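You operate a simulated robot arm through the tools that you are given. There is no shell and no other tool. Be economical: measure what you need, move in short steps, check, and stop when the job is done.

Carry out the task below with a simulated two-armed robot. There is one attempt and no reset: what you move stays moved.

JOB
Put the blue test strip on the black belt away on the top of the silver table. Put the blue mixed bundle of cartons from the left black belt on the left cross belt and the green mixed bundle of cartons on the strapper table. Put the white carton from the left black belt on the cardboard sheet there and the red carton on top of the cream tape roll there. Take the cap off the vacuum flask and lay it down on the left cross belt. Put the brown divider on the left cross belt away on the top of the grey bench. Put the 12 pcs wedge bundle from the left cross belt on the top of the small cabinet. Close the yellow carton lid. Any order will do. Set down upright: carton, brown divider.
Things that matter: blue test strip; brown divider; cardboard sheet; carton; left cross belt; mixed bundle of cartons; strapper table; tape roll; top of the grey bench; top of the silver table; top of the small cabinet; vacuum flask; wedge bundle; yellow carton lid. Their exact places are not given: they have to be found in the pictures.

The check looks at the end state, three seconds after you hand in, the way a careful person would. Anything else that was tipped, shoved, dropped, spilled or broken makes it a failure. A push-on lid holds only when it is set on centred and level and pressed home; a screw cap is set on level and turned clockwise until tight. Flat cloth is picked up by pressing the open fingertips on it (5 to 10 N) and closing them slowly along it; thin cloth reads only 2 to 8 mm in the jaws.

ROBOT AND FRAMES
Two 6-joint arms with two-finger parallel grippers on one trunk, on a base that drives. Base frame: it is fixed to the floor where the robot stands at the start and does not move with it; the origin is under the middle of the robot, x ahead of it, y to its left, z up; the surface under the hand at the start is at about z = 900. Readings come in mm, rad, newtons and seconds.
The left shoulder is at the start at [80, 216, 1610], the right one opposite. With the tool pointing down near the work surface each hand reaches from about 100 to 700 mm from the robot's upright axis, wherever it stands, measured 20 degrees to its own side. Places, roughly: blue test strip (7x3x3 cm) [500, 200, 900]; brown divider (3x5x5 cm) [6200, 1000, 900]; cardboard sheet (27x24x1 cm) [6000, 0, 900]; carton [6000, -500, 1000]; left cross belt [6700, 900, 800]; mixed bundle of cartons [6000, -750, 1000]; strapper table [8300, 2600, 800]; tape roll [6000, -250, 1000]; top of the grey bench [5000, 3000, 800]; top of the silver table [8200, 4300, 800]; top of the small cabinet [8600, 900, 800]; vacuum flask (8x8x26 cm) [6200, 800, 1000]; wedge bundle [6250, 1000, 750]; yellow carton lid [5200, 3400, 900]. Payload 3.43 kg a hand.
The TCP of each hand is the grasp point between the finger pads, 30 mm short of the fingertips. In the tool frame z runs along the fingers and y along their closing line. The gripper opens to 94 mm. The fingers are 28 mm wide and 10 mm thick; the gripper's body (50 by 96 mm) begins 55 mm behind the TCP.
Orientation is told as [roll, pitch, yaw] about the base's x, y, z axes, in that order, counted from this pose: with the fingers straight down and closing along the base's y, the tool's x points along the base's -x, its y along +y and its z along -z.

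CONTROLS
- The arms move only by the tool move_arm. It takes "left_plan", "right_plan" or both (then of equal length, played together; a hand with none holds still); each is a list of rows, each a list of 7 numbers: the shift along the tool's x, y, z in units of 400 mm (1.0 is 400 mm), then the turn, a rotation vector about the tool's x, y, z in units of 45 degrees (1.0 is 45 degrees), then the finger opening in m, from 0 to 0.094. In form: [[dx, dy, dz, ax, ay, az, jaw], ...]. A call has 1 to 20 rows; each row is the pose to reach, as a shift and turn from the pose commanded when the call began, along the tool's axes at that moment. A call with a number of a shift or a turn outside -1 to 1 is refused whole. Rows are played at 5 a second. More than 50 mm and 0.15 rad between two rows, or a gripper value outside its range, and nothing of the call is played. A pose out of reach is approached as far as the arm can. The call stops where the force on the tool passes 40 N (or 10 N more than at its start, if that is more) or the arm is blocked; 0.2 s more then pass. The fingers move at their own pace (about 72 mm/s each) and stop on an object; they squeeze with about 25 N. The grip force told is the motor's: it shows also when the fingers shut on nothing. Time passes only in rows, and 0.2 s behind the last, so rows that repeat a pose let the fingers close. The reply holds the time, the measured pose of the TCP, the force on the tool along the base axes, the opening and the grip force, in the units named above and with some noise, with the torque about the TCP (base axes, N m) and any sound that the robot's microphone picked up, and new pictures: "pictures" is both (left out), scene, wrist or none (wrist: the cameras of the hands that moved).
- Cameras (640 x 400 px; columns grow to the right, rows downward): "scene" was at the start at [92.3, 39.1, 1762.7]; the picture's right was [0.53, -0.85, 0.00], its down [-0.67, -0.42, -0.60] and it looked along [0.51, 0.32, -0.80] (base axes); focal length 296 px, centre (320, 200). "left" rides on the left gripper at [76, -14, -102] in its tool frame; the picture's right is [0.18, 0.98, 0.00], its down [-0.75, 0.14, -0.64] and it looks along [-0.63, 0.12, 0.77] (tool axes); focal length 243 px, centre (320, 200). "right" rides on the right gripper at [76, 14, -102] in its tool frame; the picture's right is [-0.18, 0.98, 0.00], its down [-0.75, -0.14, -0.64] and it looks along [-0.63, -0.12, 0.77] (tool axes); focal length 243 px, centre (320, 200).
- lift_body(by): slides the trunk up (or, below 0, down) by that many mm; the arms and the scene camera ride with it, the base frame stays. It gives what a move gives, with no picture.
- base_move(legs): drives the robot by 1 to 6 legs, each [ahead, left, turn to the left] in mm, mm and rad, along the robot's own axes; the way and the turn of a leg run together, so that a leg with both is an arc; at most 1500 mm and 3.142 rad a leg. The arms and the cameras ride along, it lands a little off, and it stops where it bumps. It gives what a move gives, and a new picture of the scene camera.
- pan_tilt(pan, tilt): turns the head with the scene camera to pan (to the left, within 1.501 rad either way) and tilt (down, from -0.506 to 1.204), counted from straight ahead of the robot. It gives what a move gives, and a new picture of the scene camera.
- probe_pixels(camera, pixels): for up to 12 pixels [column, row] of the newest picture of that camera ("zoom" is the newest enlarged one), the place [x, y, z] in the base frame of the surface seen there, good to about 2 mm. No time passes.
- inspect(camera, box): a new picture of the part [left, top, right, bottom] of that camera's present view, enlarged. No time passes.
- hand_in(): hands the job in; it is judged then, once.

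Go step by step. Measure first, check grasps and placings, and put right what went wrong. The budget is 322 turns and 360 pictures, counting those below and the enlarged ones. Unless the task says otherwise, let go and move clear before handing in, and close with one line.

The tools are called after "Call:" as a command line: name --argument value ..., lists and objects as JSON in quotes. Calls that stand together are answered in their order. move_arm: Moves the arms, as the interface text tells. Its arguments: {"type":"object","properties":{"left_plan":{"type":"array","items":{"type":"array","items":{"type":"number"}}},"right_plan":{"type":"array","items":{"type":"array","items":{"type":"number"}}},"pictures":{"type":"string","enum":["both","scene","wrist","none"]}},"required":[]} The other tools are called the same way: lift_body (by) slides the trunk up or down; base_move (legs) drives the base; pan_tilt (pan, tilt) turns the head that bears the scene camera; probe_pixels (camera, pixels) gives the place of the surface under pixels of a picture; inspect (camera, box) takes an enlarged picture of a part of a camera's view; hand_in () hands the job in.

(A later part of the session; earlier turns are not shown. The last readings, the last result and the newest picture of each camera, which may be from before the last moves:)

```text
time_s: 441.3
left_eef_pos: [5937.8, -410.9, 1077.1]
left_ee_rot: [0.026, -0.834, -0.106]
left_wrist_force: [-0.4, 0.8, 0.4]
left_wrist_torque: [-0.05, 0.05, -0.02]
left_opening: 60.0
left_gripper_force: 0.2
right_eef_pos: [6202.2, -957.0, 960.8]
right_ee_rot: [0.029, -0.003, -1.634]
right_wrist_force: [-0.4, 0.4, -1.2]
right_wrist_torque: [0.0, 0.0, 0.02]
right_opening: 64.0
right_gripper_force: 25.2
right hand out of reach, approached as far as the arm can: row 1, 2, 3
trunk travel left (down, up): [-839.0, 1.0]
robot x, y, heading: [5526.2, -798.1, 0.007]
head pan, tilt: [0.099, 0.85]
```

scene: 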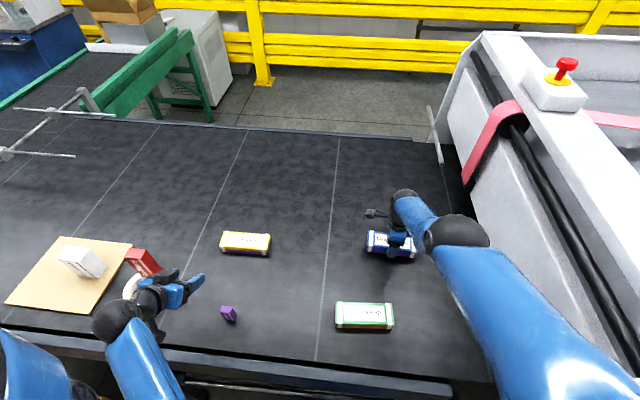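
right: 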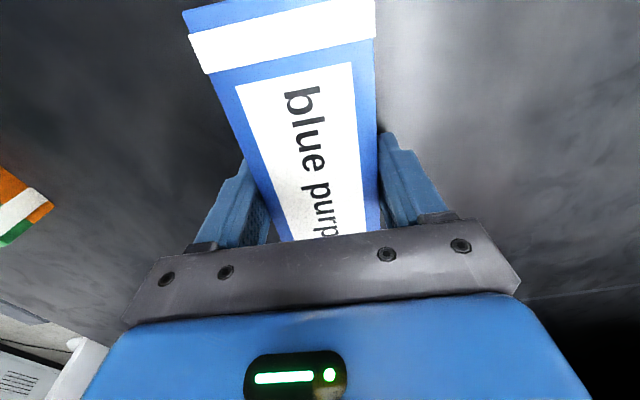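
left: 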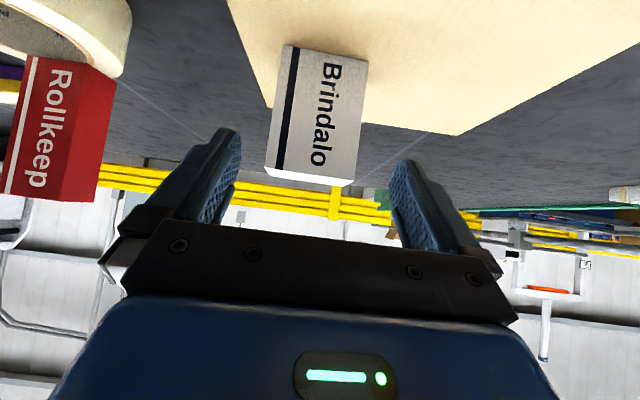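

Only slid along the sphere. I'll try tilting the hand slightly (fingers forward), which pulls the wrist inward and should unlock the elbow.

Call:
move_arm --right_plan '[[0, 0, -0.02, -0.12, 0, 0, 0.02], [0, -0.05, -0.04, -0.24, 0, 0, 0.02], [0, -0.1, -0.05, -0.36, 0, 0, 0.02], [0, -0.15, -0.05, -0.45, 0, 0, 0.02]]' --pictures "scene"

```text
time_s: 442.1
left_eef_pos: [5934.1, -410.4, 1079.3]
left_ee_rot: [0.026, -0.838, -0.108]
left_wrist_force: [0.6, -0.1, 0.6]
left_wrist_torque: [0.0, 0.01, 0.0]
left_opening: 60.0
left_gripper_force: 0.1
right_eef_pos: [6228.0, -949.3, 941.7]
right_ee_rot: [0.269, -0.007, -1.632]
right_wrist_force: [-0.4, 0.6, -1.6]
right_wrist_torque: [0.02, -0.01, -0.03]
right_opening: 64.1
right_gripper_force: 24.6
right hand out of reach, approached as far as the arm can: row 1, 2, 3
trunk travel left (down, up): [-839.0, 1.0]
robot x, y, heading: [5529.6, -794.2, 0.008]
head pan, tilt: [0.099, 0.85]
stopped in row 3 (right hand): the force on the tool passed its limit at 88 N (the readings are from after the stop); the commanded pose is now the measured one
```

scene: 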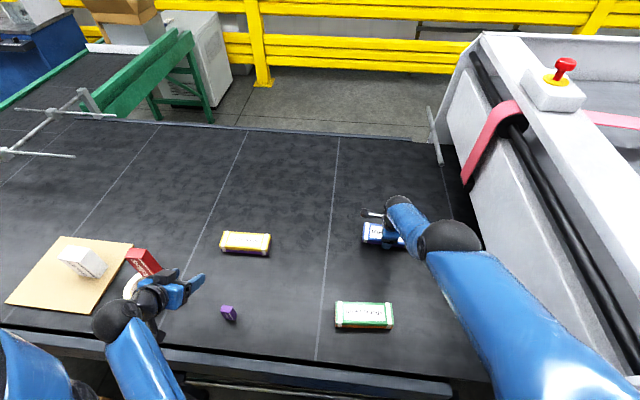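

The bundle's edge touched the belt. I'll level the hand while following the reach sphere up and outward (reachable), then carry by base motion.

Call:
move_arm --right_plan '[[0, 0.0, -0.05, 0.1, 0, 0, 0.02], [0, 0.0, -0.1, 0.2, 0, 0, 0.02], [0, 0.02, -0.16, 0.3, 0, 0, 0.02], [0, 0.03, -0.22, 0.343, 0, 0, 0.02]]' --pictures "scene"

```text
time_s: 443.1
left_eef_pos: [5938.1, -410.8, 1078.2]
left_ee_rot: [0.027, -0.834, -0.107]
left_wrist_force: [0.4, 0.2, 0.5]
left_wrist_torque: [0.0, -0.01, -0.02]
left_opening: 60.1
left_gripper_force: 0.1
right_eef_pos: [6228.1, -947.4, 1021.9]
right_ee_rot: [-0.005, -0.005, -1.632]
right_wrist_force: [-0.7, 0.1, -1.5]
right_wrist_torque: [0.02, -0.01, 0.04]
right_opening: 64.2
right_gripper_force: 25.4
right hand out of reach, approached as far as the arm can: row 1, 2, 4
trunk travel left (down, up): [-839.0, 1.0]
robot x, y, heading: [5525.6, -795.7, 0.012]
head pan, tilt: [0.099, 0.85]
```

scene: 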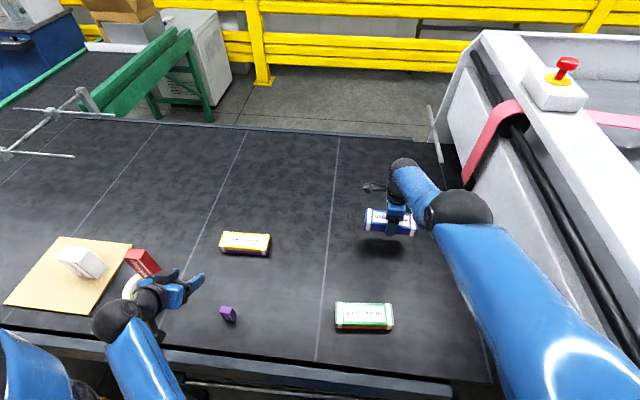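

Level, bottom ≈ 988. Trying the retraction again from here.

Call:
move_arm --right_plan '[[0, -0.08, 0, 0, 0, 0, 0.02], [0, -0.16, 0, 0, 0, 0, 0.02], [0, -0.24, 0, 0, 0, 0, 0.02]]' --pictures "none"

```text
time_s: 443.9
left_eef_pos: [5938.0, -410.8, 1078.2]
left_ee_rot: [0.027, -0.835, -0.107]
left_wrist_force: [-0.7, -0.4, -0.5]
left_wrist_torque: [0.0, -0.02, 0.0]
left_opening: 60.1
left_gripper_force: 0.0
right_eef_pos: [6210.0, -930.8, 991.3]
right_ee_rot: [-0.005, -0.006, -1.631]
right_wrist_force: [-0.2, -0.3, -1.6]
right_wrist_torque: [0.04, -0.01, -0.02]
right_opening: 64.0
right_gripper_force: 25.5
right hand out of reach, approached as far as the arm can: row 1, 2, 3
trunk travel left (down, up): [-839.0, 1.0]
robot x, y, heading: [5528.6, -793.8, 0.009]
head pan, tilt: [0.099, 0.85]
```

The elbow is locked straight; I'll carry with the base instead. Raising along the sphere and backing away from the belt.

Call:
move_arm --right_plan '[[0, 0.02, -0.08, 0, 0, 0, 0.02], [0, 0.04, -0.16, 0, 0, 0, 0.02], [0, 0.06, -0.22, 0, 0, 0, 0.02]]' --pictures "none"

Call:
base_move --legs '[[-200, 0, 0]]'

```text
time_s: 444.7
left_eef_pos: [5936.2, -411.1, 1078.9]
left_ee_rot: [0.027, -0.834, -0.106]
left_wrist_force: [-0.8, -0.6, 0.5]
left_wrist_torque: [0.0, -0.01, 0.03]
left_opening: 59.9
left_gripper_force: 0.0
right_eef_pos: [6244.8, -931.3, 1074.0]
right_ee_rot: [-0.004, -0.005, -1.633]
right_wrist_force: [0.7, -0.5, -1.3]
right_wrist_torque: [0.02, -0.01, 0.0]
right_opening: 64.1
right_gripper_force: 25.2
right hand out of reach, approached as far as the arm can: row 1, 2, 3
trunk travel left (down, up): [-839.0, 1.0]
robot x, y, heading: [5526.6, -797.3, 0.006]
head pan, tilt: [0.099, 0.85]
```

```text
time_s: 446.3
left_eef_pos: [5743.1, -411.4, 1077.2]
left_ee_rot: [0.025, -0.832, -0.105]
left_wrist_force: [-0.5, -0.6, 0.0]
left_wrist_torque: [0.02, 0.0, -0.01]
left_opening: 59.8
left_gripper_force: 0.1
right_eef_pos: [6050.7, -932.1, 1070.9]
right_ee_rot: [-0.009, -0.003, -1.63]
right_wrist_force: [0.4, -1.3, -2.0]
right_wrist_torque: [-0.03, 0.02, -0.02]
right_opening: 64.0
right_gripper_force: 25.2
trunk travel left (down, up): [-839.0, 1.0]
robot x, y, heading: [5331.4, -794.7, 0.012]
head pan, tilt: [0.099, 0.85]
```

scene: 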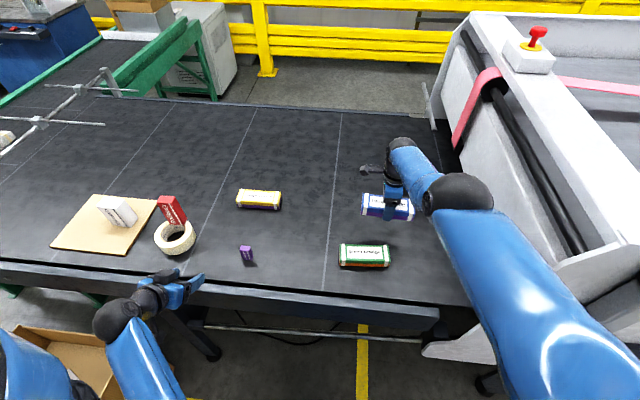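

Bundle hangs clear (bottom ≈1037). Backing to x≈4800 over open floor.

Call:
base_move --legs '[[-530, 0, -0.01]]'

Call:
move_arm --right_plan '[[0.1, 0, 0.0, 0, 0, 0, 0.02], [0.2, 0, 0, 0, 0, 0, 0.02], [0.3, 0, 0, 0, 0, 0, 0.02], [0.4, -0.04, 0, 0, 0, 0, 0.02], [0.5, -0.08, 0, 0, 0, 0, 0.02], [0.6, -0.12, 0, 0, 0, 0, 0.02]]' --pictures "scene"

```text
time_s: 449.4
left_eef_pos: [5205.3, -419.0, 1077.8]
left_ee_rot: [0.026, -0.833, -0.121]
left_wrist_force: [0.4, 0.2, -0.4]
left_wrist_torque: [0.01, 0.01, 0.03]
left_opening: 60.3
left_gripper_force: 0.0
right_eef_pos: [5504.5, -944.4, 1073.8]
right_ee_rot: [-0.008, -0.004, -1.645]
right_wrist_force: [-0.4, -0.3, -1.7]
right_wrist_torque: [0.04, 0.0, 0.0]
right_opening: 64.1
right_gripper_force: 25.2
trunk travel left (down, up): [-839.0, 1.0]
robot x, y, heading: [4785.9, -798.9, -0.003]
head pan, tilt: [0.099, 0.85]
```

scene: 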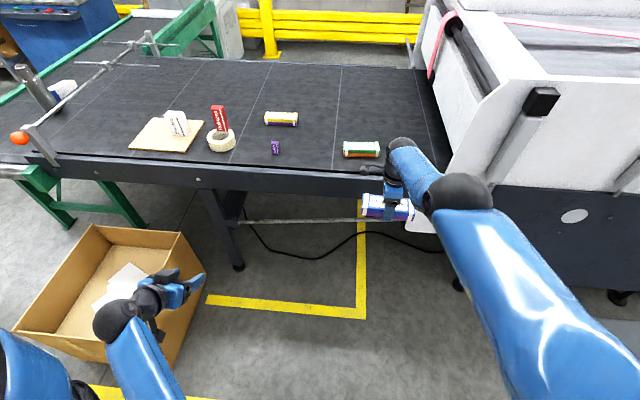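

```text
time_s: 450.8
left_eef_pos: [5203.2, -418.3, 1078.6]
left_ee_rot: [0.023, -0.836, -0.118]
left_wrist_force: [0.2, -0.3, -0.7]
left_wrist_torque: [-0.01, 0.0, -0.01]
left_opening: 59.8
left_gripper_force: 0.0
right_eef_pos: [5438.1, -714.8, 1085.8]
right_ee_rot: [-0.004, -0.009, -1.647]
right_wrist_force: [0.3, 0.0, -1.2]
right_wrist_torque: [0.01, 0.01, 0.0]
right_opening: 64.0
right_gripper_force: 25.1
right hand out of reach, approached as far as the arm can: row 1, 2, 3, 4, 5, 6
trunk travel left (down, up): [-839.0, 1.0]
robot x, y, heading: [4784.5, -800.5, -0.002]
head pan, tilt: [0.099, 0.85]
```

scene: 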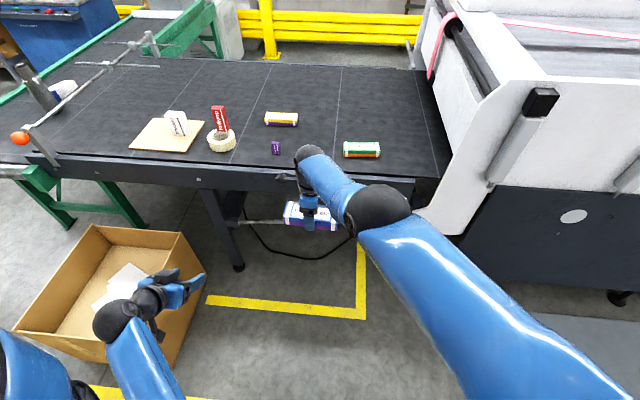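

Still locked. I'll give the solver a long, pure inward target (toward the shoulder) with many rows.

Call:
move_arm --right_plan '[[-0.04, -0.08, -0.05, 0, 0, 0, 0.02], [-0.08, -0.16, -0.1, 0, 0, 0, 0.02], [-0.12, -0.24, -0.15, 0, 0, 0, 0.02], [-0.16, -0.32, -0.2, 0, 0, 0, 0.02], [-0.2, -0.4, -0.25, 0, 0, 0, 0.02], [-0.2, -0.4, -0.25, 0, 0, 0, 0.02], [-0.2, -0.4, -0.25, 0, 0, 0, 0.02], [-0.2, -0.4, -0.25, 0, 0, 0, 0.02], [-0.2, -0.4, -0.25, 0, 0, 0, 0.02], [-0.2, -0.4, -0.25, 0, 0, 0, 0.02], [-0.2, -0.4, -0.25, 0, 0, 0, 0.02], [-0.2, -0.4, -0.25, 0, 0, 0, 0.02], [-0.2, -0.4, -0.25, 0, 0, 0, 0.02], [-0.2, -0.4, -0.25, 0, 0, 0, 0.02], [-0.2, -0.4, -0.25, 0, 0, 0, 0.02], [-0.2, -0.4, -0.25, 0, 0, 0, 0.02]]' --pictures "none"

```text
time_s: 454.2
left_eef_pos: [5202.8, -420.5, 1078.0]
left_ee_rot: [0.026, -0.833, -0.121]
left_wrist_force: [-1.1, 0.6, 0.7]
left_wrist_torque: [0.01, 0.0, 0.02]
left_opening: 60.0
left_gripper_force: 0.1
right_eef_pos: [5440.6, -698.8, 1117.6]
right_ee_rot: [-0.007, -0.004, -1.646]
right_wrist_force: [-0.2, 0.4, -2.6]
right_wrist_torque: [0.02, 0.0, -0.02]
right_opening: 64.1
right_gripper_force: 25.0
right hand out of reach, approached as far as the arm can: row 1, 2, 3, 4, 5, 6, 7, 8, 9, 10, 11, 12, 13, 14, 15, 16
trunk travel left (down, up): [-839.0, 1.0]
robot x, y, heading: [4788.1, -800.5, -0.006]
head pan, tilt: [0.099, 0.85]
```

Likely the elbow slipped just past straight. I'll stretch the arm fully outward first, then retract, so it can fall to the normal side.

Call:
move_arm --right_plan '[[0.02, 0.05, 0.03, 0, 0, 0, 0.02], [0.05, 0.12, 0.07, 0, 0, 0, 0.02], [0.08, 0.2, 0.12, 0, 0, 0, 0.02], [0.1, 0.25, 0.16, 0, 0, 0, 0.02], [0.1, 0.25, 0.16, 0, 0, 0, 0.02], [0.06, 0.15, 0.1, 0, 0, 0, 0.02], [0.03, 0.07, 0.05, 0, 0, 0, 0.02], [0, 0, 0, 0, 0, 0, 0.02], [-0.03, -0.07, -0.05, 0, 0, 0, 0.02], [-0.06, -0.15, -0.1, 0, 0, 0, 0.02], [-0.08, -0.22, -0.15, 0, 0, 0, 0.02], [-0.1, -0.3, -0.2, 0, 0, 0, 0.02]]' --pictures "none"

```text
time_s: 456.8
left_eef_pos: [5202.5, -419.3, 1079.0]
left_ee_rot: [0.026, -0.834, -0.119]
left_wrist_force: [0.2, -0.4, 0.6]
left_wrist_torque: [0.02, 0.0, 0.05]
left_opening: 60.0
left_gripper_force: 0.1
right_eef_pos: [5441.6, -688.2, 1138.8]
right_ee_rot: [-0.005, -0.007, -1.647]
right_wrist_force: [-1.1, 0.5, -2.0]
right_wrist_torque: [0.01, 0.01, -0.02]
right_opening: 64.4
right_gripper_force: 25.0
right hand out of reach, approached as far as the arm can: row 1, 2, 3, 4, 5, 6, 7, 9, 10, 11, 12
trunk travel left (down, up): [-839.0, 1.0]
robot x, y, heading: [4788.1, -800.2, 0.0]
head pan, tilt: [0.099, 0.85]
```

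I'll aim at a comfortable pose instead: 480 ahead, 150 right, z 950.

Call:
move_arm --right_plan '[[-0.07, -0.04, 0.05, 0, 0, 0, 0.02], [-0.14, -0.08, 0.1, 0, 0, 0, 0.02], [-0.21, -0.12, 0.15, 0, 0, 0, 0.02], [-0.28, -0.16, 0.2, 0, 0, 0, 0.02], [-0.35, -0.2, 0.25, 0, 0, 0, 0.02], [-0.42, -0.24, 0.3, 0, 0, 0, 0.02], [-0.49, -0.28, 0.35, 0, 0, 0, 0.02], [-0.56, -0.32, 0.4, 0, 0, 0, 0.02], [-0.63, -0.36, 0.45, 0, 0, 0, 0.02], [-0.685, -0.38, 0.47, 0, 0, 0, 0.02], [-0.685, -0.38, 0.47, 0, 0, 0, 0.02], [-0.685, -0.38, 0.47, 0, 0, 0, 0.02], [-0.685, -0.38, 0.47, 0, 0, 0, 0.02], [-0.685, -0.38, 0.47, 0, 0, 0, 0.02]]' --pictures "scene"

```text
time_s: 459.8
left_eef_pos: [5202.1, -420.3, 1079.2]
left_ee_rot: [0.025, -0.834, -0.122]
left_wrist_force: [0.4, 0.1, -0.2]
left_wrist_torque: [0.02, 0.0, 0.0]
left_opening: 59.9
left_gripper_force: 0.1
right_eef_pos: [5385.1, -932.8, 870.0]
right_ee_rot: [-0.004, -0.006, -1.646]
right_wrist_force: [0.2, -0.8, -2.4]
right_wrist_torque: [-0.03, 0.02, 0.01]
right_opening: 64.2
right_gripper_force: 25.1
right hand out of reach, approached as far as the arm can: row 1, 2, 3, 4, 5, 6, 7, 8, 9, 10, 11, 12, 13, 14
trunk travel left (down, up): [-839.0, 1.0]
robot x, y, heading: [4786.3, -799.6, -0.004]
head pan, tilt: [0.099, 0.85]
```

scene: 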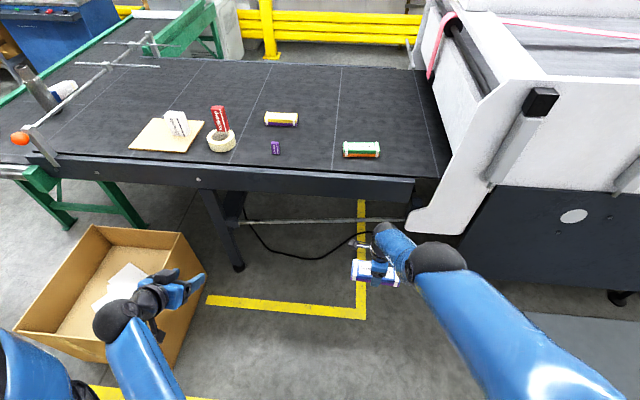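

The right arm is locked straight, but base and trunk can do the placing. I'll carry the blue bundle along x≈4790 to y≈1250, in front of the cross belt's end.

Call:
base_move --legs '[[0, 1400, 0], [0, 650, 0]]'

Call:
pan_tilt --pan -0.1 --tilt 0.6

```text
time_s: 469.9
left_eef_pos: [5247.5, 1614.4, 1078.9]
left_ee_rot: [0.027, -0.833, -0.137]
left_wrist_force: [-0.2, -0.2, 0.4]
left_wrist_torque: [0.02, -0.02, 0.01]
left_opening: 59.9
left_gripper_force: 0.0
right_eef_pos: [5422.8, 1098.9, 870.5]
right_ee_rot: [-0.005, -0.003, -1.662]
right_wrist_force: [0.3, 0.1, -0.9]
right_wrist_torque: [0.0, -0.01, 0.0]
right_opening: 64.1
right_gripper_force: 24.9
trunk travel left (down, up): [-839.0, 1.0]
robot x, y, heading: [4831.1, 1242.9, -0.019]
head pan, tilt: [0.099, 0.85]
```

scene: 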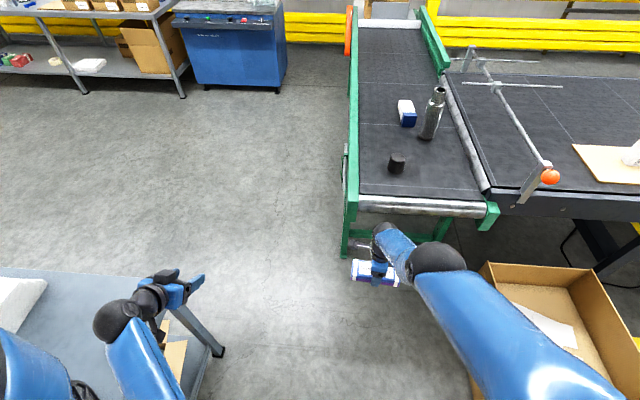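

```text
time_s: 470.7
left_eef_pos: [5247.3, 1615.5, 1080.1]
left_ee_rot: [0.025, -0.833, -0.136]
left_wrist_force: [0.0, 1.1, 0.6]
left_wrist_torque: [0.01, -0.04, -0.02]
left_opening: 60.2
left_gripper_force: 0.0
right_eef_pos: [5421.9, 1100.4, 869.4]
right_ee_rot: [-0.004, -0.006, -1.662]
right_wrist_force: [0.1, 0.1, -1.6]
right_wrist_torque: [0.02, -0.02, 0.02]
right_opening: 64.1
right_gripper_force: 25.3
trunk travel left (down, up): [-839.0, 1.0]
robot x, y, heading: [4829.3, 1239.3, -0.02]
head pan, tilt: [-0.099, 0.6]
```

scene: 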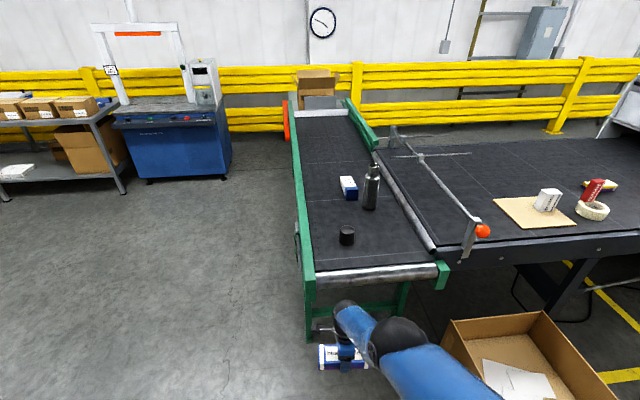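

Raising the bundle along the sphere to clear the end roller.

Call:
move_arm --right_plan '[[0, 0.02, -0.08, 0, 0, 0, 0.02], [0, 0.05, -0.16, 0, 0, 0, 0.02], [0, 0.08, -0.24, 0, 0, 0, 0.02], [0, 0.12, -0.32, 0, 0, 0, 0.02], [0, 0.14, -0.36, 0, 0, 0, 0.02]]' --pictures "none"

Call:
probe_pixels --camera "scene" --pixels '[[346, 228], [370, 175], [349, 195], [320, 260], [320, 278], [437, 270], [305, 300], [310, 250], [330, 245], [400, 240]]'

```text
time_s: 471.9
left_eef_pos: [5247.8, 1615.0, 1078.6]
left_ee_rot: [0.025, -0.835, -0.137]
left_wrist_force: [-0.2, -0.3, 0.1]
left_wrist_torque: [0.01, 0.02, 0.01]
left_opening: 60.0
left_gripper_force: 0.1
right_eef_pos: [5507.1, 1099.1, 1000.1]
right_ee_rot: [-0.007, -0.005, -1.659]
right_wrist_force: [-0.4, 0.0, -2.3]
right_wrist_torque: [-0.03, -0.04, 0.02]
right_opening: 64.3
right_gripper_force: 24.4
right hand out of reach, approached as far as the arm can: row 1, 2, 3, 4, 5
trunk travel left (down, up): [-839.0, 1.0]
robot x, y, heading: [4826.1, 1242.6, -0.022]
head pan, tilt: [-0.099, 0.6]
```

```text
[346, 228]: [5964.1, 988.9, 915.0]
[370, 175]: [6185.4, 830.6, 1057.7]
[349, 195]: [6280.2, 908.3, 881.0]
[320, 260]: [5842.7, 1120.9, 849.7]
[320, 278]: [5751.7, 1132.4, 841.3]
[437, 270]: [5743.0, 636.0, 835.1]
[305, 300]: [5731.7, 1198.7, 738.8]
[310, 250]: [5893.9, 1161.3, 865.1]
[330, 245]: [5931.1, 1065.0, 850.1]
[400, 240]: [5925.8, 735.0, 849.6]
```

Belt surface starts at x≈5800 (z 850). Target for the bundle: (6090,1050). First squaring the heading.

Call:
base_move --legs '[[0, 0, 0.02]]'

```text
time_s: 472.7
left_eef_pos: [5239.6, 1623.0, 1079.2]
left_ee_rot: [0.024, -0.835, -0.113]
left_wrist_force: [0.1, -0.2, 0.1]
left_wrist_torque: [0.04, -0.03, -0.01]
left_opening: 59.9
left_gripper_force: 0.1
right_eef_pos: [5509.7, 1112.4, 999.2]
right_ee_rot: [-0.006, -0.007, -1.639]
right_wrist_force: [0.1, 0.7, -2.0]
right_wrist_torque: [0.0, -0.03, -0.02]
right_opening: 64.1
right_gripper_force: 25.1
trunk travel left (down, up): [-839.0, 1.0]
robot x, y, heading: [4830.3, 1242.4, 0.001]
head pan, tilt: [-0.099, 0.6]
```

scene: 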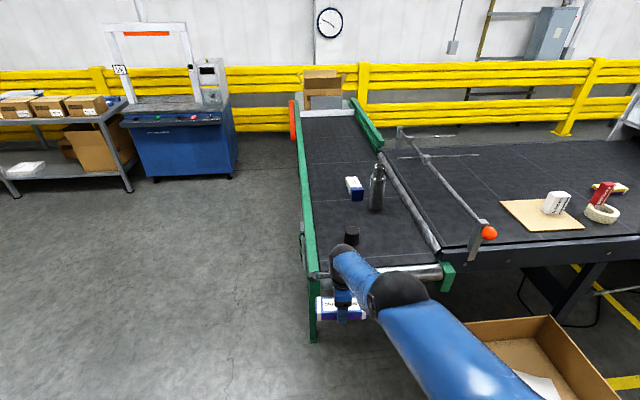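

Call:
base_move --legs '[[0, -62, 0], [580, 0, 0]]'

Call:
pan_tilt --pan -0.2 --tilt 0.9

```text
time_s: 476.6
left_eef_pos: [5828.7, 1563.5, 1079.2]
left_ee_rot: [0.027, -0.836, -0.113]
left_wrist_force: [0.0, 0.2, -1.0]
left_wrist_torque: [0.01, 0.0, 0.0]
left_opening: 59.7
left_gripper_force: 0.0
right_eef_pos: [6101.0, 1053.2, 1000.7]
right_ee_rot: [-0.004, -0.006, -1.638]
right_wrist_force: [-0.4, -0.5, -1.4]
right_wrist_torque: [0.0, 0.02, -0.01]
right_opening: 64.1
right_gripper_force: 25.6
trunk travel left (down, up): [-839.0, 1.0]
robot x, y, heading: [5417.9, 1181.1, 0.005]
head pan, tilt: [-0.099, 0.6]
```

scene: 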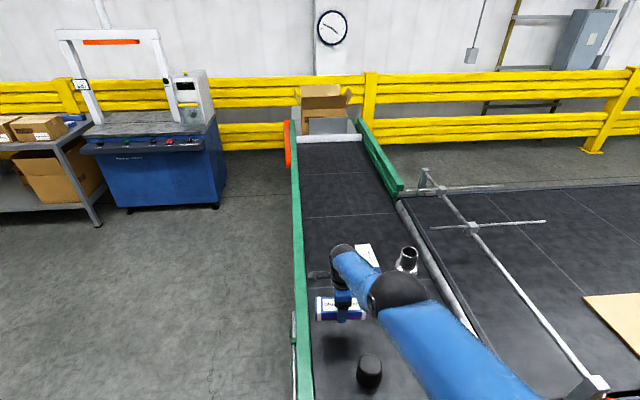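

```text
time_s: 477.4
left_eef_pos: [5831.5, 1563.3, 1078.1]
left_ee_rot: [0.027, -0.833, -0.113]
left_wrist_force: [-0.6, 0.0, -0.3]
left_wrist_torque: [0.01, 0.0, 0.02]
left_opening: 59.9
left_gripper_force: 0.1
right_eef_pos: [6101.7, 1053.9, 998.7]
right_ee_rot: [-0.006, -0.006, -1.637]
right_wrist_force: [-0.3, 0.4, -1.2]
right_wrist_torque: [0.02, 0.01, -0.01]
right_opening: 64.3
right_gripper_force: 24.9
trunk travel left (down, up): [-839.0, 1.0]
robot x, y, heading: [5414.3, 1181.1, 0.003]
head pan, tilt: [-0.201, 0.901]
```

scene: 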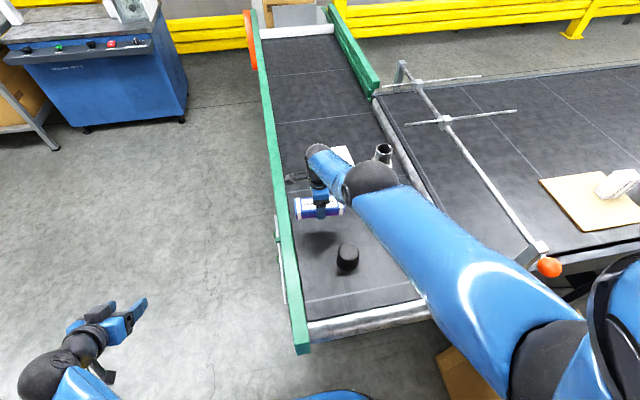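

Bundle is over (6101,1053). Lowering with the trunk: 112 mm first.

Call:
lift_body --by -112

Call:
lift_body --by -5

```text
time_s: 478.8
left_eef_pos: [5830.6, 1564.1, 966.4]
left_ee_rot: [0.028, -0.837, -0.114]
left_wrist_force: [-0.2, -0.2, -0.2]
left_wrist_torque: [0.01, 0.02, 0.0]
left_opening: 59.9
left_gripper_force: 0.0
right_eef_pos: [6101.4, 1053.0, 888.2]
right_ee_rot: [-0.006, -0.005, -1.636]
right_wrist_force: [-0.1, -0.4, -1.5]
right_wrist_torque: [-0.02, 0.01, 0.02]
right_opening: 64.2
right_gripper_force: 25.1
trunk travel left (down, up): [-727.0, 113.0]
robot x, y, heading: [5416.7, 1181.2, -0.0]
head pan, tilt: [-0.201, 0.901]
```

```text
time_s: 479.4
left_eef_pos: [5829.8, 1563.7, 961.8]
left_ee_rot: [0.026, -0.835, -0.114]
left_wrist_force: [0.0, -1.4, -1.1]
left_wrist_torque: [0.01, -0.01, -0.01]
left_opening: 60.0
left_gripper_force: 0.0
right_eef_pos: [6100.0, 1051.9, 881.6]
right_ee_rot: [-0.006, -0.004, -1.639]
right_wrist_force: [0.3, 0.0, -1.4]
right_wrist_torque: [0.07, -0.04, 0.02]
right_opening: 63.9
right_gripper_force: 25.3
trunk travel left (down, up): [-722.0, 118.0]
robot x, y, heading: [5419.7, 1179.3, 0.003]
head pan, tilt: [-0.201, 0.901]
```

Call:
lift_body --by -2

Call:
lift_body --by -1

```text
time_s: 479.9
left_eef_pos: [5829.0, 1564.0, 960.4]
left_ee_rot: [0.027, -0.837, -0.115]
left_wrist_force: [0.0, 0.2, 0.8]
left_wrist_torque: [-0.01, 0.01, -0.02]
left_opening: 59.9
left_gripper_force: 0.1
right_eef_pos: [6101.9, 1052.0, 881.7]
right_ee_rot: [-0.005, -0.006, -1.637]
right_wrist_force: [-1.0, -0.7, 6.2]
right_wrist_torque: [0.65, -0.27, 0.01]
right_opening: 64.1
right_gripper_force: 25.2
trunk travel left (down, up): [-720.0, 120.0]
robot x, y, heading: [5415.5, 1177.2, 0.002]
head pan, tilt: [-0.201, 0.901]
```

```text
time_s: 480.4
left_eef_pos: [5828.9, 1562.2, 959.5]
left_ee_rot: [0.027, -0.835, -0.114]
left_wrist_force: [-0.1, -0.5, 0.8]
left_wrist_torque: [0.0, 0.02, 0.01]
left_opening: 59.8
left_gripper_force: 0.1
right_eef_pos: [6100.1, 1052.6, 881.0]
right_ee_rot: [-0.002, -0.006, -1.638]
right_wrist_force: [0.3, -1.6, 10.9]
right_wrist_torque: [0.22, -0.43, -0.03]
right_opening: 64.1
right_gripper_force: 24.3
trunk travel left (down, up): [-719.0, 121.0]
robot x, y, heading: [5418.4, 1181.3, -0.001]
head pan, tilt: [-0.201, 0.901]
```

Contact at 11 N. Opening the fingers, then raising the trunk.

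Call:
move_arm --right_plan '[[0, 0, 0, 0, 0, 0, 0.08], [0, 0, 0, 0, 0, 0, 0.094], [0, 0, 0, 0, 0, 0, 0.094]]' --pictures "wrist"

Call:
lift_body --by 115

Call:
inspect --camera "scene" --box '[240, 130, 440, 300]'

```text
time_s: 481.2
left_eef_pos: [5828.5, 1562.6, 959.4]
left_ee_rot: [0.026, -0.835, -0.113]
left_wrist_force: [-0.3, -0.4, -0.7]
left_wrist_torque: [0.03, -0.01, 0.0]
left_opening: 60.1
left_gripper_force: 0.0
right_eef_pos: [6100.5, 1054.1, 879.8]
right_ee_rot: [-0.006, -0.006, -1.637]
right_wrist_force: [-6.0, 1.3, 6.6]
right_wrist_torque: [0.07, -0.2, 0.11]
right_opening: 90.8
right_gripper_force: 0.1
trunk travel left (down, up): [-719.0, 121.0]
robot x, y, heading: [5417.8, 1177.6, 0.008]
head pan, tilt: [-0.201, 0.901]
```

right: 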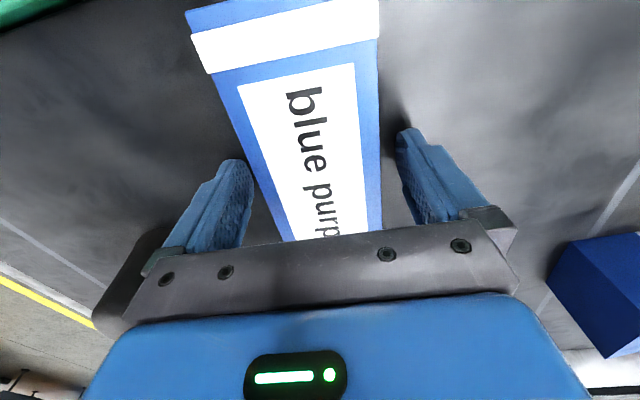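

```text
time_s: 482.7
left_eef_pos: [5830.2, 1562.8, 1073.6]
left_ee_rot: [0.025, -0.833, -0.112]
left_wrist_force: [0.3, 0.3, 0.2]
left_wrist_torque: [-0.04, -0.01, 0.04]
left_opening: 59.8
left_gripper_force: 0.0
right_eef_pos: [6100.5, 1052.3, 994.4]
right_ee_rot: [-0.007, -0.005, -1.636]
right_wrist_force: [-0.2, -0.1, 0.4]
right_wrist_torque: [0.02, -0.01, 0.02]
right_opening: 94.3
right_gripper_force: 0.0
trunk travel left (down, up): [-834.0, 6.0]
robot x, y, heading: [5416.1, 1177.3, 0.003]
head pan, tilt: [-0.201, 0.901]
```

```text
2.35 times, centred on (340, 215) of scene
```

zoom: 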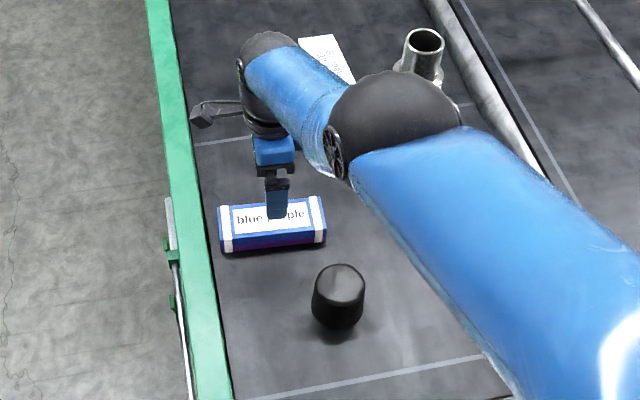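

The blue bundle lies on the cross belt, clear of cap and flask. Next the green one with the same method: back out, strafe to y≈-755.

Call:
base_move --legs '[[-600, 0, 0], [0, -1000, 0], [0, -930, 0]]'

Call:
pan_tilt --pan -0.1 --tilt 0.7

```text
time_s: 495.3
left_eef_pos: [5222.0, -354.7, 1073.8]
left_ee_rot: [0.024, -0.836, -0.094]
left_wrist_force: [-0.3, 0.3, 0.8]
left_wrist_torque: [0.02, 0.02, 0.0]
left_opening: 60.0
left_gripper_force: 0.1
right_eef_pos: [5500.2, -861.1, 994.6]
right_ee_rot: [-0.008, -0.008, -1.622]
right_wrist_force: [0.1, -0.4, -0.3]
right_wrist_torque: [0.04, -0.05, 0.01]
right_opening: 93.9
right_gripper_force: 0.1
trunk travel left (down, up): [-834.0, 6.0]
robot x, y, heading: [4813.2, -748.6, 0.015]
head pan, tilt: [-0.201, 0.901]
```

scene: 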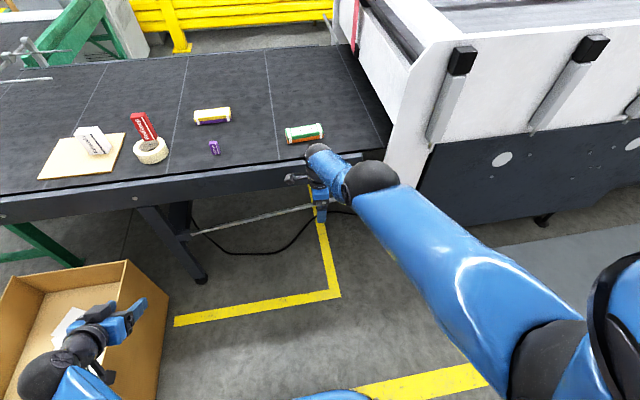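

```text
time_s: 496.0
left_eef_pos: [5220.6, -355.6, 1073.7]
left_ee_rot: [0.027, -0.834, -0.098]
left_wrist_force: [-0.3, 0.1, -0.2]
left_wrist_torque: [-0.01, 0.01, 0.01]
left_opening: 60.0
left_gripper_force: 0.1
right_eef_pos: [5499.8, -861.5, 994.8]
right_ee_rot: [-0.006, -0.008, -1.621]
right_wrist_force: [-0.7, -1.2, 0.0]
right_wrist_torque: [-0.01, 0.03, -0.01]
right_opening: 94.0
right_gripper_force: 0.0
trunk travel left (down, up): [-834.0, 6.0]
robot x, y, heading: [4816.8, -745.4, 0.018]
head pan, tilt: [-0.099, 0.7]
```

scene: 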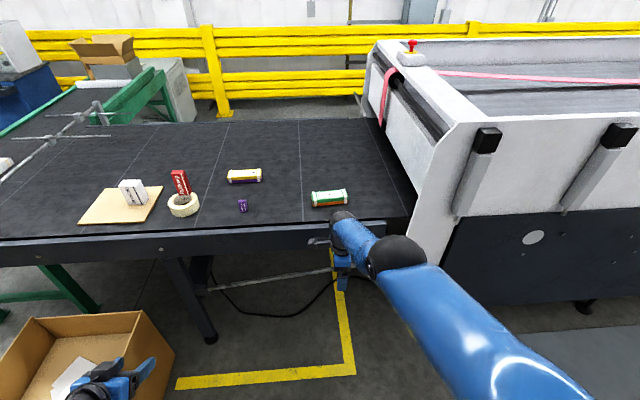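

Call:
inspect --camera "scene" --box '[290, 170, 370, 230]'

Call:
probe_pixels --camera "scene" --pixels '[[314, 193], [345, 191], [314, 199], [346, 197], [315, 206], [346, 204], [330, 196]]'

```text
6.67 times, centred on (330, 200) of scene
```

zoom: 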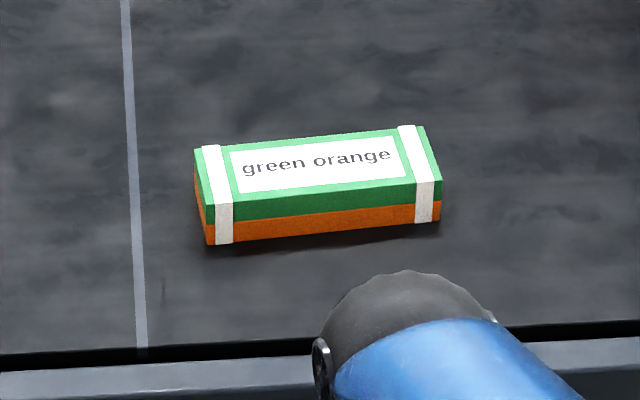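

```text
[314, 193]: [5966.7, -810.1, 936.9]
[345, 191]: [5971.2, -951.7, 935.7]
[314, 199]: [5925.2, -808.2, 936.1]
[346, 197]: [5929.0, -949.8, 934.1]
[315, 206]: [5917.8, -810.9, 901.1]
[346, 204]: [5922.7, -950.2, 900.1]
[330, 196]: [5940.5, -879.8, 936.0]
```

Green bundle: centre ≈(5952,-880), axis within 0.035 rad of y. I turn the jaw 0.085 rad, then drive so the hand comes above it.

Call:
move_arm --right_plan '[[0, 0, 0, 0, 0, -0.06, 0.094], [0, 0, 0, 0, 0, -0.11, 0.094]]' --pictures "none"

Call:
base_move --legs '[[0, -25, -0.015], [440, 0, 0]]'

```text
time_s: 496.6
left_eef_pos: [5221.0, -355.9, 1073.4]
left_ee_rot: [0.026, -0.836, -0.097]
left_wrist_force: [-0.8, -0.8, 1.0]
left_wrist_torque: [0.03, 0.03, 0.0]
left_opening: 60.1
left_gripper_force: 0.0
right_eef_pos: [5500.0, -861.1, 994.6]
right_ee_rot: [-0.007, -0.006, -1.534]
right_wrist_force: [0.1, 0.3, -0.4]
right_wrist_torque: [-0.01, -0.02, 0.02]
right_opening: 93.9
right_gripper_force: 0.0
trunk travel left (down, up): [-834.0, 6.0]
robot x, y, heading: [4816.9, -748.0, 0.024]
head pan, tilt: [-0.099, 0.7]
```

```text
time_s: 499.7
left_eef_pos: [5661.3, -385.5, 1073.5]
left_ee_rot: [0.026, -0.839, -0.114]
left_wrist_force: [-1.3, 0.1, 0.9]
left_wrist_torque: [-0.03, 0.02, 0.0]
left_opening: 60.0
left_gripper_force: 0.1
right_eef_pos: [5932.8, -896.7, 995.9]
right_ee_rot: [-0.005, -0.005, -1.551]
right_wrist_force: [-0.5, -0.1, 0.6]
right_wrist_torque: [0.01, 0.01, -0.02]
right_opening: 94.0
right_gripper_force: 0.1
trunk travel left (down, up): [-834.0, 6.0]
robot x, y, heading: [5249.6, -770.1, 0.002]
head pan, tilt: [-0.099, 0.7]
```

scene: 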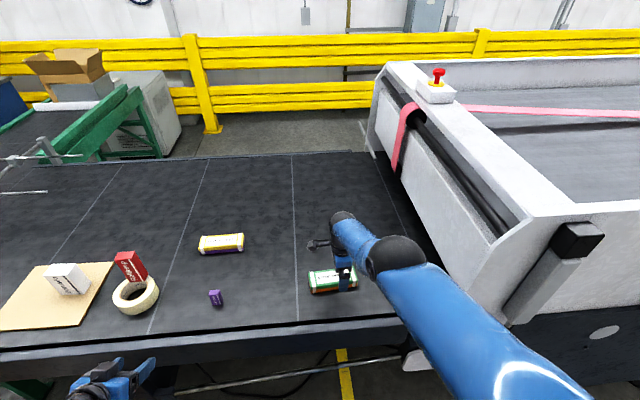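

Adjusting the base by (+19,+17) mm and looking with the wrist camera.

Call:
base_move --legs '[[20, 17, 0]]'

Call:
move_arm --right_plan '[[0, 0, 0, 0, 0, 0, 0.094]]' --pictures "wrist"

```text
time_s: 500.5
left_eef_pos: [5678.9, -371.1, 1076.7]
left_ee_rot: [0.034, -0.839, -0.118]
left_wrist_force: [-0.3, 0.8, 0.3]
left_wrist_torque: [0.01, 0.01, 0.01]
left_opening: 60.1
left_gripper_force: 0.0
right_eef_pos: [5949.2, -882.9, 995.8]
right_ee_rot: [-0.004, -0.002, -1.551]
right_wrist_force: [-0.7, -1.0, 1.2]
right_wrist_torque: [0.06, -0.04, 0.0]
right_opening: 94.1
right_gripper_force: 0.1
trunk travel left (down, up): [-834.0, 6.0]
robot x, y, heading: [5267.3, -751.4, 0.005]
head pan, tilt: [-0.099, 0.7]
```

scene: 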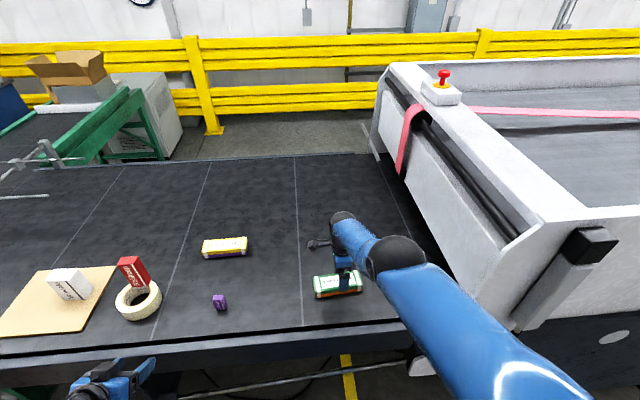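

```text
time_s: 500.9
left_eef_pos: [5684.6, -364.5, 1071.4]
left_ee_rot: [0.022, -0.832, -0.11]
left_wrist_force: [0.0, -0.2, 0.1]
left_wrist_torque: [0.03, -0.01, 0.0]
left_opening: 60.0
left_gripper_force: 0.1
right_eef_pos: [5955.1, -876.2, 992.6]
right_ee_rot: [-0.012, -0.008, -1.551]
right_wrist_force: [0.2, -0.2, -0.5]
right_wrist_torque: [0.0, 0.03, 0.01]
right_opening: 93.8
right_gripper_force: 0.1
trunk travel left (down, up): [-834.0, 6.0]
robot x, y, heading: [5270.2, -754.2, 0.002]
head pan, tilt: [-0.099, 0.7]
```

right: 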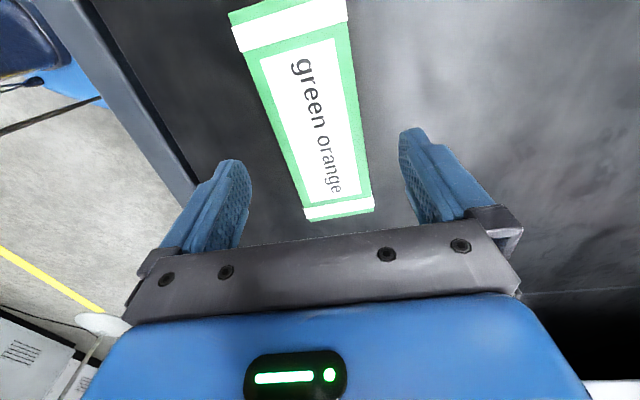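

Centred enough. Lowering the trunk 59 mm and closing.

Call:
lift_body --by -58

Call:
move_arm --right_plan '[[0, 0, 0, 0, 0, 0, 0.08], [0, 0, 0, 0, 0, 0, 0.06], [0, 0, 0, 0, 0, 0, 0.02], [0, 0, 0, 0, 0, 0, 0.02]]' --pictures "wrist"

```text
time_s: 501.9
left_eef_pos: [5681.7, -369.2, 1016.9]
left_ee_rot: [0.029, -0.835, -0.116]
left_wrist_force: [-1.1, 0.4, 0.1]
left_wrist_torque: [0.03, -0.02, -0.02]
left_opening: 60.0
left_gripper_force: 0.1
right_eef_pos: [5952.4, -879.9, 937.8]
right_ee_rot: [-0.009, -0.006, -1.552]
right_wrist_force: [0.1, 0.0, 0.0]
right_wrist_torque: [-0.02, 0.01, 0.04]
right_opening: 94.1
right_gripper_force: 0.1
trunk travel left (down, up): [-776.0, 64.0]
robot x, y, heading: [5270.4, -750.4, -0.001]
head pan, tilt: [-0.099, 0.7]
```

```text
time_s: 502.9
left_eef_pos: [5682.5, -368.6, 1015.1]
left_ee_rot: [0.025, -0.834, -0.116]
left_wrist_force: [0.9, 0.4, -0.1]
left_wrist_torque: [0.0, 0.0, 0.0]
left_opening: 60.1
left_gripper_force: 0.1
right_eef_pos: [5952.5, -878.4, 937.2]
right_ee_rot: [-0.006, -0.006, -1.552]
right_wrist_force: [-0.1, 0.2, -0.7]
right_wrist_torque: [-0.01, 0.0, 0.15]
right_opening: 65.3
right_gripper_force: 25.3
trunk travel left (down, up): [-776.0, 64.0]
robot x, y, heading: [5269.8, -752.2, 0.006]
head pan, tilt: [-0.099, 0.7]
```

right: 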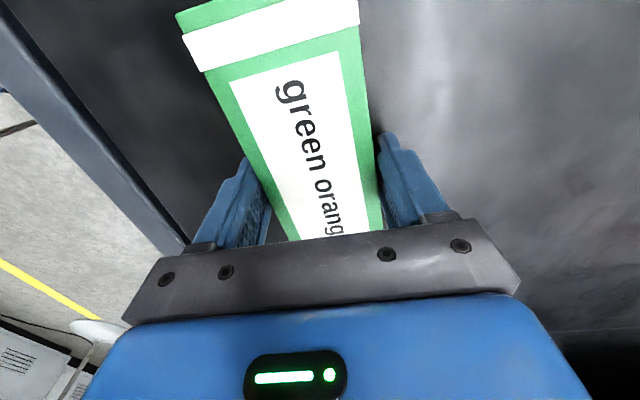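

Gripped (65 mm). Raising the trunk and backing off.

Call:
lift_body --by 64

Call:
base_move --legs '[[-460, 0, 0]]'

```text
time_s: 503.9
left_eef_pos: [5681.5, -369.6, 1078.9]
left_ee_rot: [0.025, -0.835, -0.112]
left_wrist_force: [-0.4, -1.5, 0.2]
left_wrist_torque: [-0.02, 0.0, 0.0]
left_opening: 60.1
left_gripper_force: 0.0
right_eef_pos: [5952.7, -880.0, 1001.0]
right_ee_rot: [-0.007, -0.005, -1.553]
right_wrist_force: [1.1, 0.0, -2.9]
right_wrist_torque: [-0.02, 0.03, -0.01]
right_opening: 65.4
right_gripper_force: 25.1
trunk travel left (down, up): [-840.0, 0.0]
robot x, y, heading: [5269.8, -751.7, 0.003]
head pan, tilt: [-0.099, 0.7]
```

```text
time_s: 506.7
left_eef_pos: [5226.1, -368.4, 1078.6]
left_ee_rot: [0.027, -0.834, -0.107]
left_wrist_force: [0.0, -0.2, -0.5]
left_wrist_torque: [0.01, 0.02, -0.02]
left_opening: 59.9
left_gripper_force: 0.0
right_eef_pos: [5500.5, -878.6, 998.4]
right_ee_rot: [-0.009, -0.005, -1.545]
right_wrist_force: [-0.3, 0.4, -2.3]
right_wrist_torque: [0.02, 0.02, 0.0]
right_opening: 64.8
right_gripper_force: 25.2
trunk travel left (down, up): [-840.0, 0.0]
robot x, y, heading: [4812.6, -752.8, 0.009]
head pan, tilt: [-0.099, 0.7]
```

scene: 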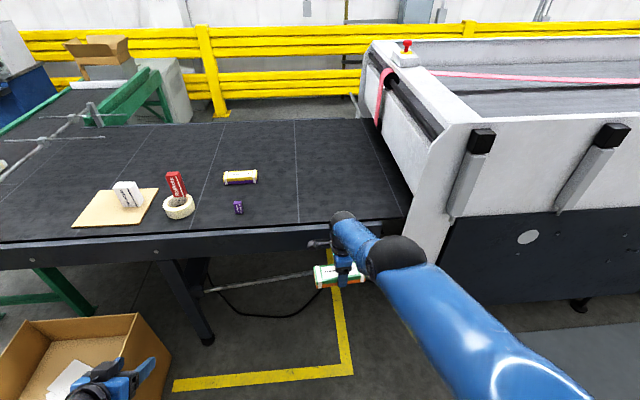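

Held (≈2.5 N). I'll drive to y≈1400 along x≈4810, then around the bench corner toward the strapper.

Call:
base_move --legs '[[0, 1080, -0.009], [0, 1075, 0]]'

```text
time_s: 517.3
left_eef_pos: [5160.5, 1785.2, 1080.4]
left_ee_rot: [0.028, -0.834, -0.087]
left_wrist_force: [-0.2, 0.4, 0.1]
left_wrist_torque: [0.0, 0.01, 0.01]
left_opening: 60.0
left_gripper_force: 0.1
right_eef_pos: [5446.3, 1282.0, 999.6]
right_ee_rot: [-0.008, -0.005, -1.524]
right_wrist_force: [-0.8, -0.2, -1.7]
right_wrist_torque: [0.02, 0.0, 0.03]
right_opening: 64.3
right_gripper_force: 24.9
trunk travel left (down, up): [-840.0, 0.0]
robot x, y, heading: [4760.2, 1386.9, 0.031]
head pan, tilt: [-0.099, 0.7]
```

scene: 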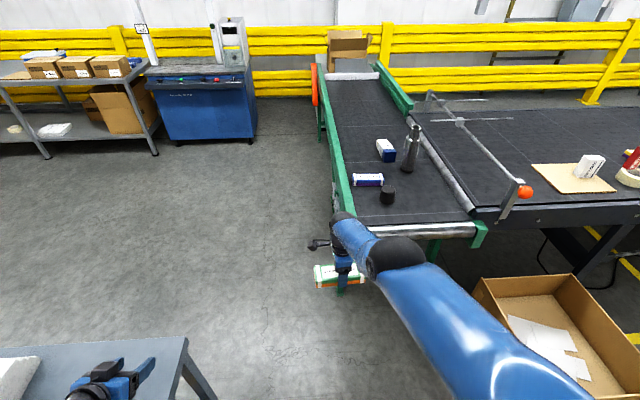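

Call:
probe_pixels --camera "scene" --pixels '[[186, 340], [205, 385], [30, 365], [150, 345], [335, 200], [250, 130], [160, 75], [230, 75]]'

```text
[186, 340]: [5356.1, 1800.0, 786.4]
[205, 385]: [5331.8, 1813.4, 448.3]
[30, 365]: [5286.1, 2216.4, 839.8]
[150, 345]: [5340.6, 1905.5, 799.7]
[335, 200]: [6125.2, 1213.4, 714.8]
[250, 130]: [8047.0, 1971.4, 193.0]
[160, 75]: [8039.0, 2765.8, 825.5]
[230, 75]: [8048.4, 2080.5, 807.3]
```

Bench corner at (5356,1800). Straightening and driving ahead at y≈1400 to x≈5680, then strafing left.

Call:
base_move --legs '[[0, 0, -0.031], [920, 10, 0]]'

```text
time_s: 522.4
left_eef_pos: [6074.4, 1774.5, 1080.5]
left_ee_rot: [0.026, -0.836, -0.126]
left_wrist_force: [-0.4, -0.3, 0.2]
left_wrist_torque: [-0.02, 0.01, -0.01]
left_opening: 60.0
left_gripper_force: 0.0
right_eef_pos: [6338.7, 1260.3, 999.4]
right_ee_rot: [-0.007, -0.005, -1.563]
right_wrist_force: [0.0, 0.5, -1.8]
right_wrist_torque: [0.0, -0.02, -0.02]
right_opening: 63.8
right_gripper_force: 24.6
trunk travel left (down, up): [-840.0, 0.0]
robot x, y, heading: [5657.1, 1396.1, -0.004]
head pan, tilt: [-0.099, 0.7]
```

scene: 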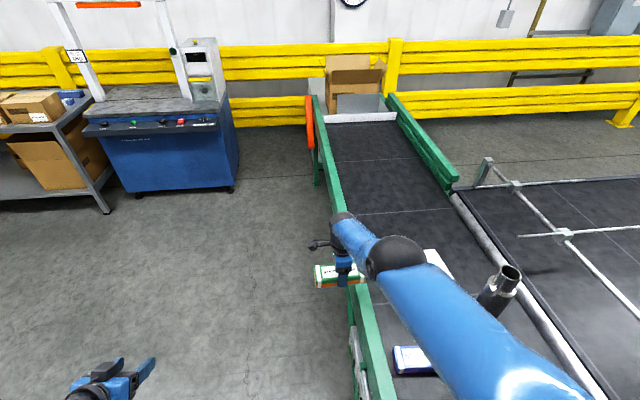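

Clear. Now left to y≈1900 and on toward the strapper at about (7450,2600).

Call:
base_move --legs '[[45, 0, 0], [0, 500, 0], [900, 350, 0], [830, 340, 0]]'

Call:
pan_tilt --pan -0.1 --tilt 0.75

```text
time_s: 534.8
left_eef_pos: [7834.2, 2976.3, 1081.4]
left_ee_rot: [0.028, -0.836, -0.111]
left_wrist_force: [-0.8, 0.4, 0.3]
left_wrist_torque: [-0.02, -0.01, 0.0]
left_opening: 60.0
left_gripper_force: 0.1
right_eef_pos: [8104.3, 2467.6, 1000.3]
right_ee_rot: [-0.008, -0.005, -1.548]
right_wrist_force: [0.6, -0.1, -2.1]
right_wrist_torque: [-0.05, -0.01, 0.0]
right_opening: 64.3
right_gripper_force: 24.9
trunk travel left (down, up): [-840.0, 0.0]
robot x, y, heading: [7422.0, 2593.8, 0.01]
head pan, tilt: [-0.099, 0.7]
```

scene: 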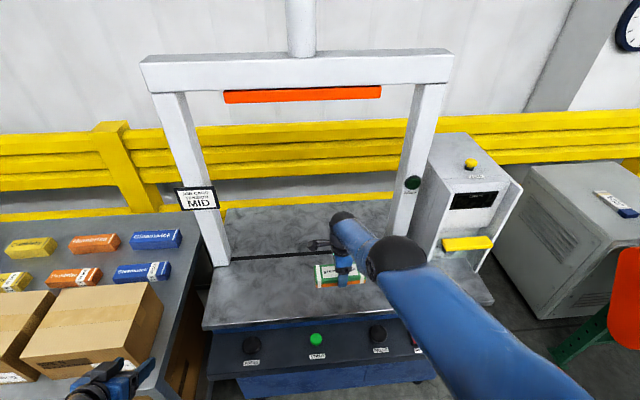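

```text
time_s: 535.4
left_eef_pos: [7832.4, 2976.5, 1080.6]
left_ee_rot: [0.03, -0.837, -0.113]
left_wrist_force: [0.3, 0.8, -0.1]
left_wrist_torque: [-0.01, 0.0, -0.01]
left_opening: 60.1
left_gripper_force: 0.0
right_eef_pos: [8104.8, 2467.5, 999.4]
right_ee_rot: [-0.008, -0.006, -1.548]
right_wrist_force: [-0.1, -0.3, -1.8]
right_wrist_torque: [-0.02, -0.01, -0.02]
right_opening: 64.1
right_gripper_force: 25.2
trunk travel left (down, up): [-840.0, 0.0]
robot x, y, heading: [7418.9, 2591.8, 0.009]
head pan, tilt: [-0.099, 0.75]
```

scene: 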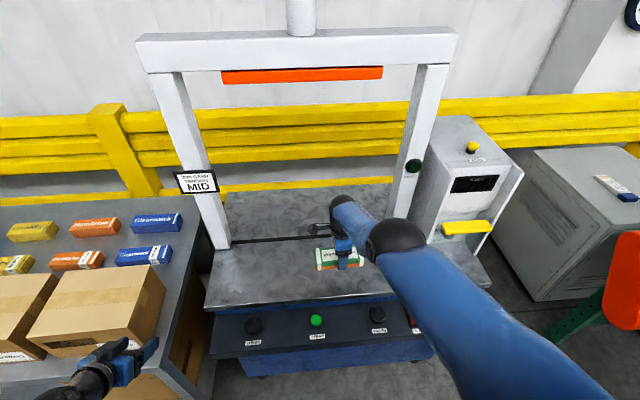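

The hand is before the arch, over the table front. Probing the table top.

Call:
probe_pixels --camera "scene" --pixels '[[230, 300], [300, 290], [300, 300], [260, 260], [260, 240], [390, 280], [395, 215], [215, 245], [300, 240], [380, 285]]'

```text
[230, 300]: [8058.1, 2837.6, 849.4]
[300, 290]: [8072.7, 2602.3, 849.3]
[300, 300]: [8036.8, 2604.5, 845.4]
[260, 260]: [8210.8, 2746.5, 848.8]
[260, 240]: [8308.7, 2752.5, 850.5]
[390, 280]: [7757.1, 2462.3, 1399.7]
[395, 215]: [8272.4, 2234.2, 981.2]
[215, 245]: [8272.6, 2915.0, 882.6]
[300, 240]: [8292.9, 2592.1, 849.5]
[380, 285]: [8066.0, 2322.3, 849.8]
```

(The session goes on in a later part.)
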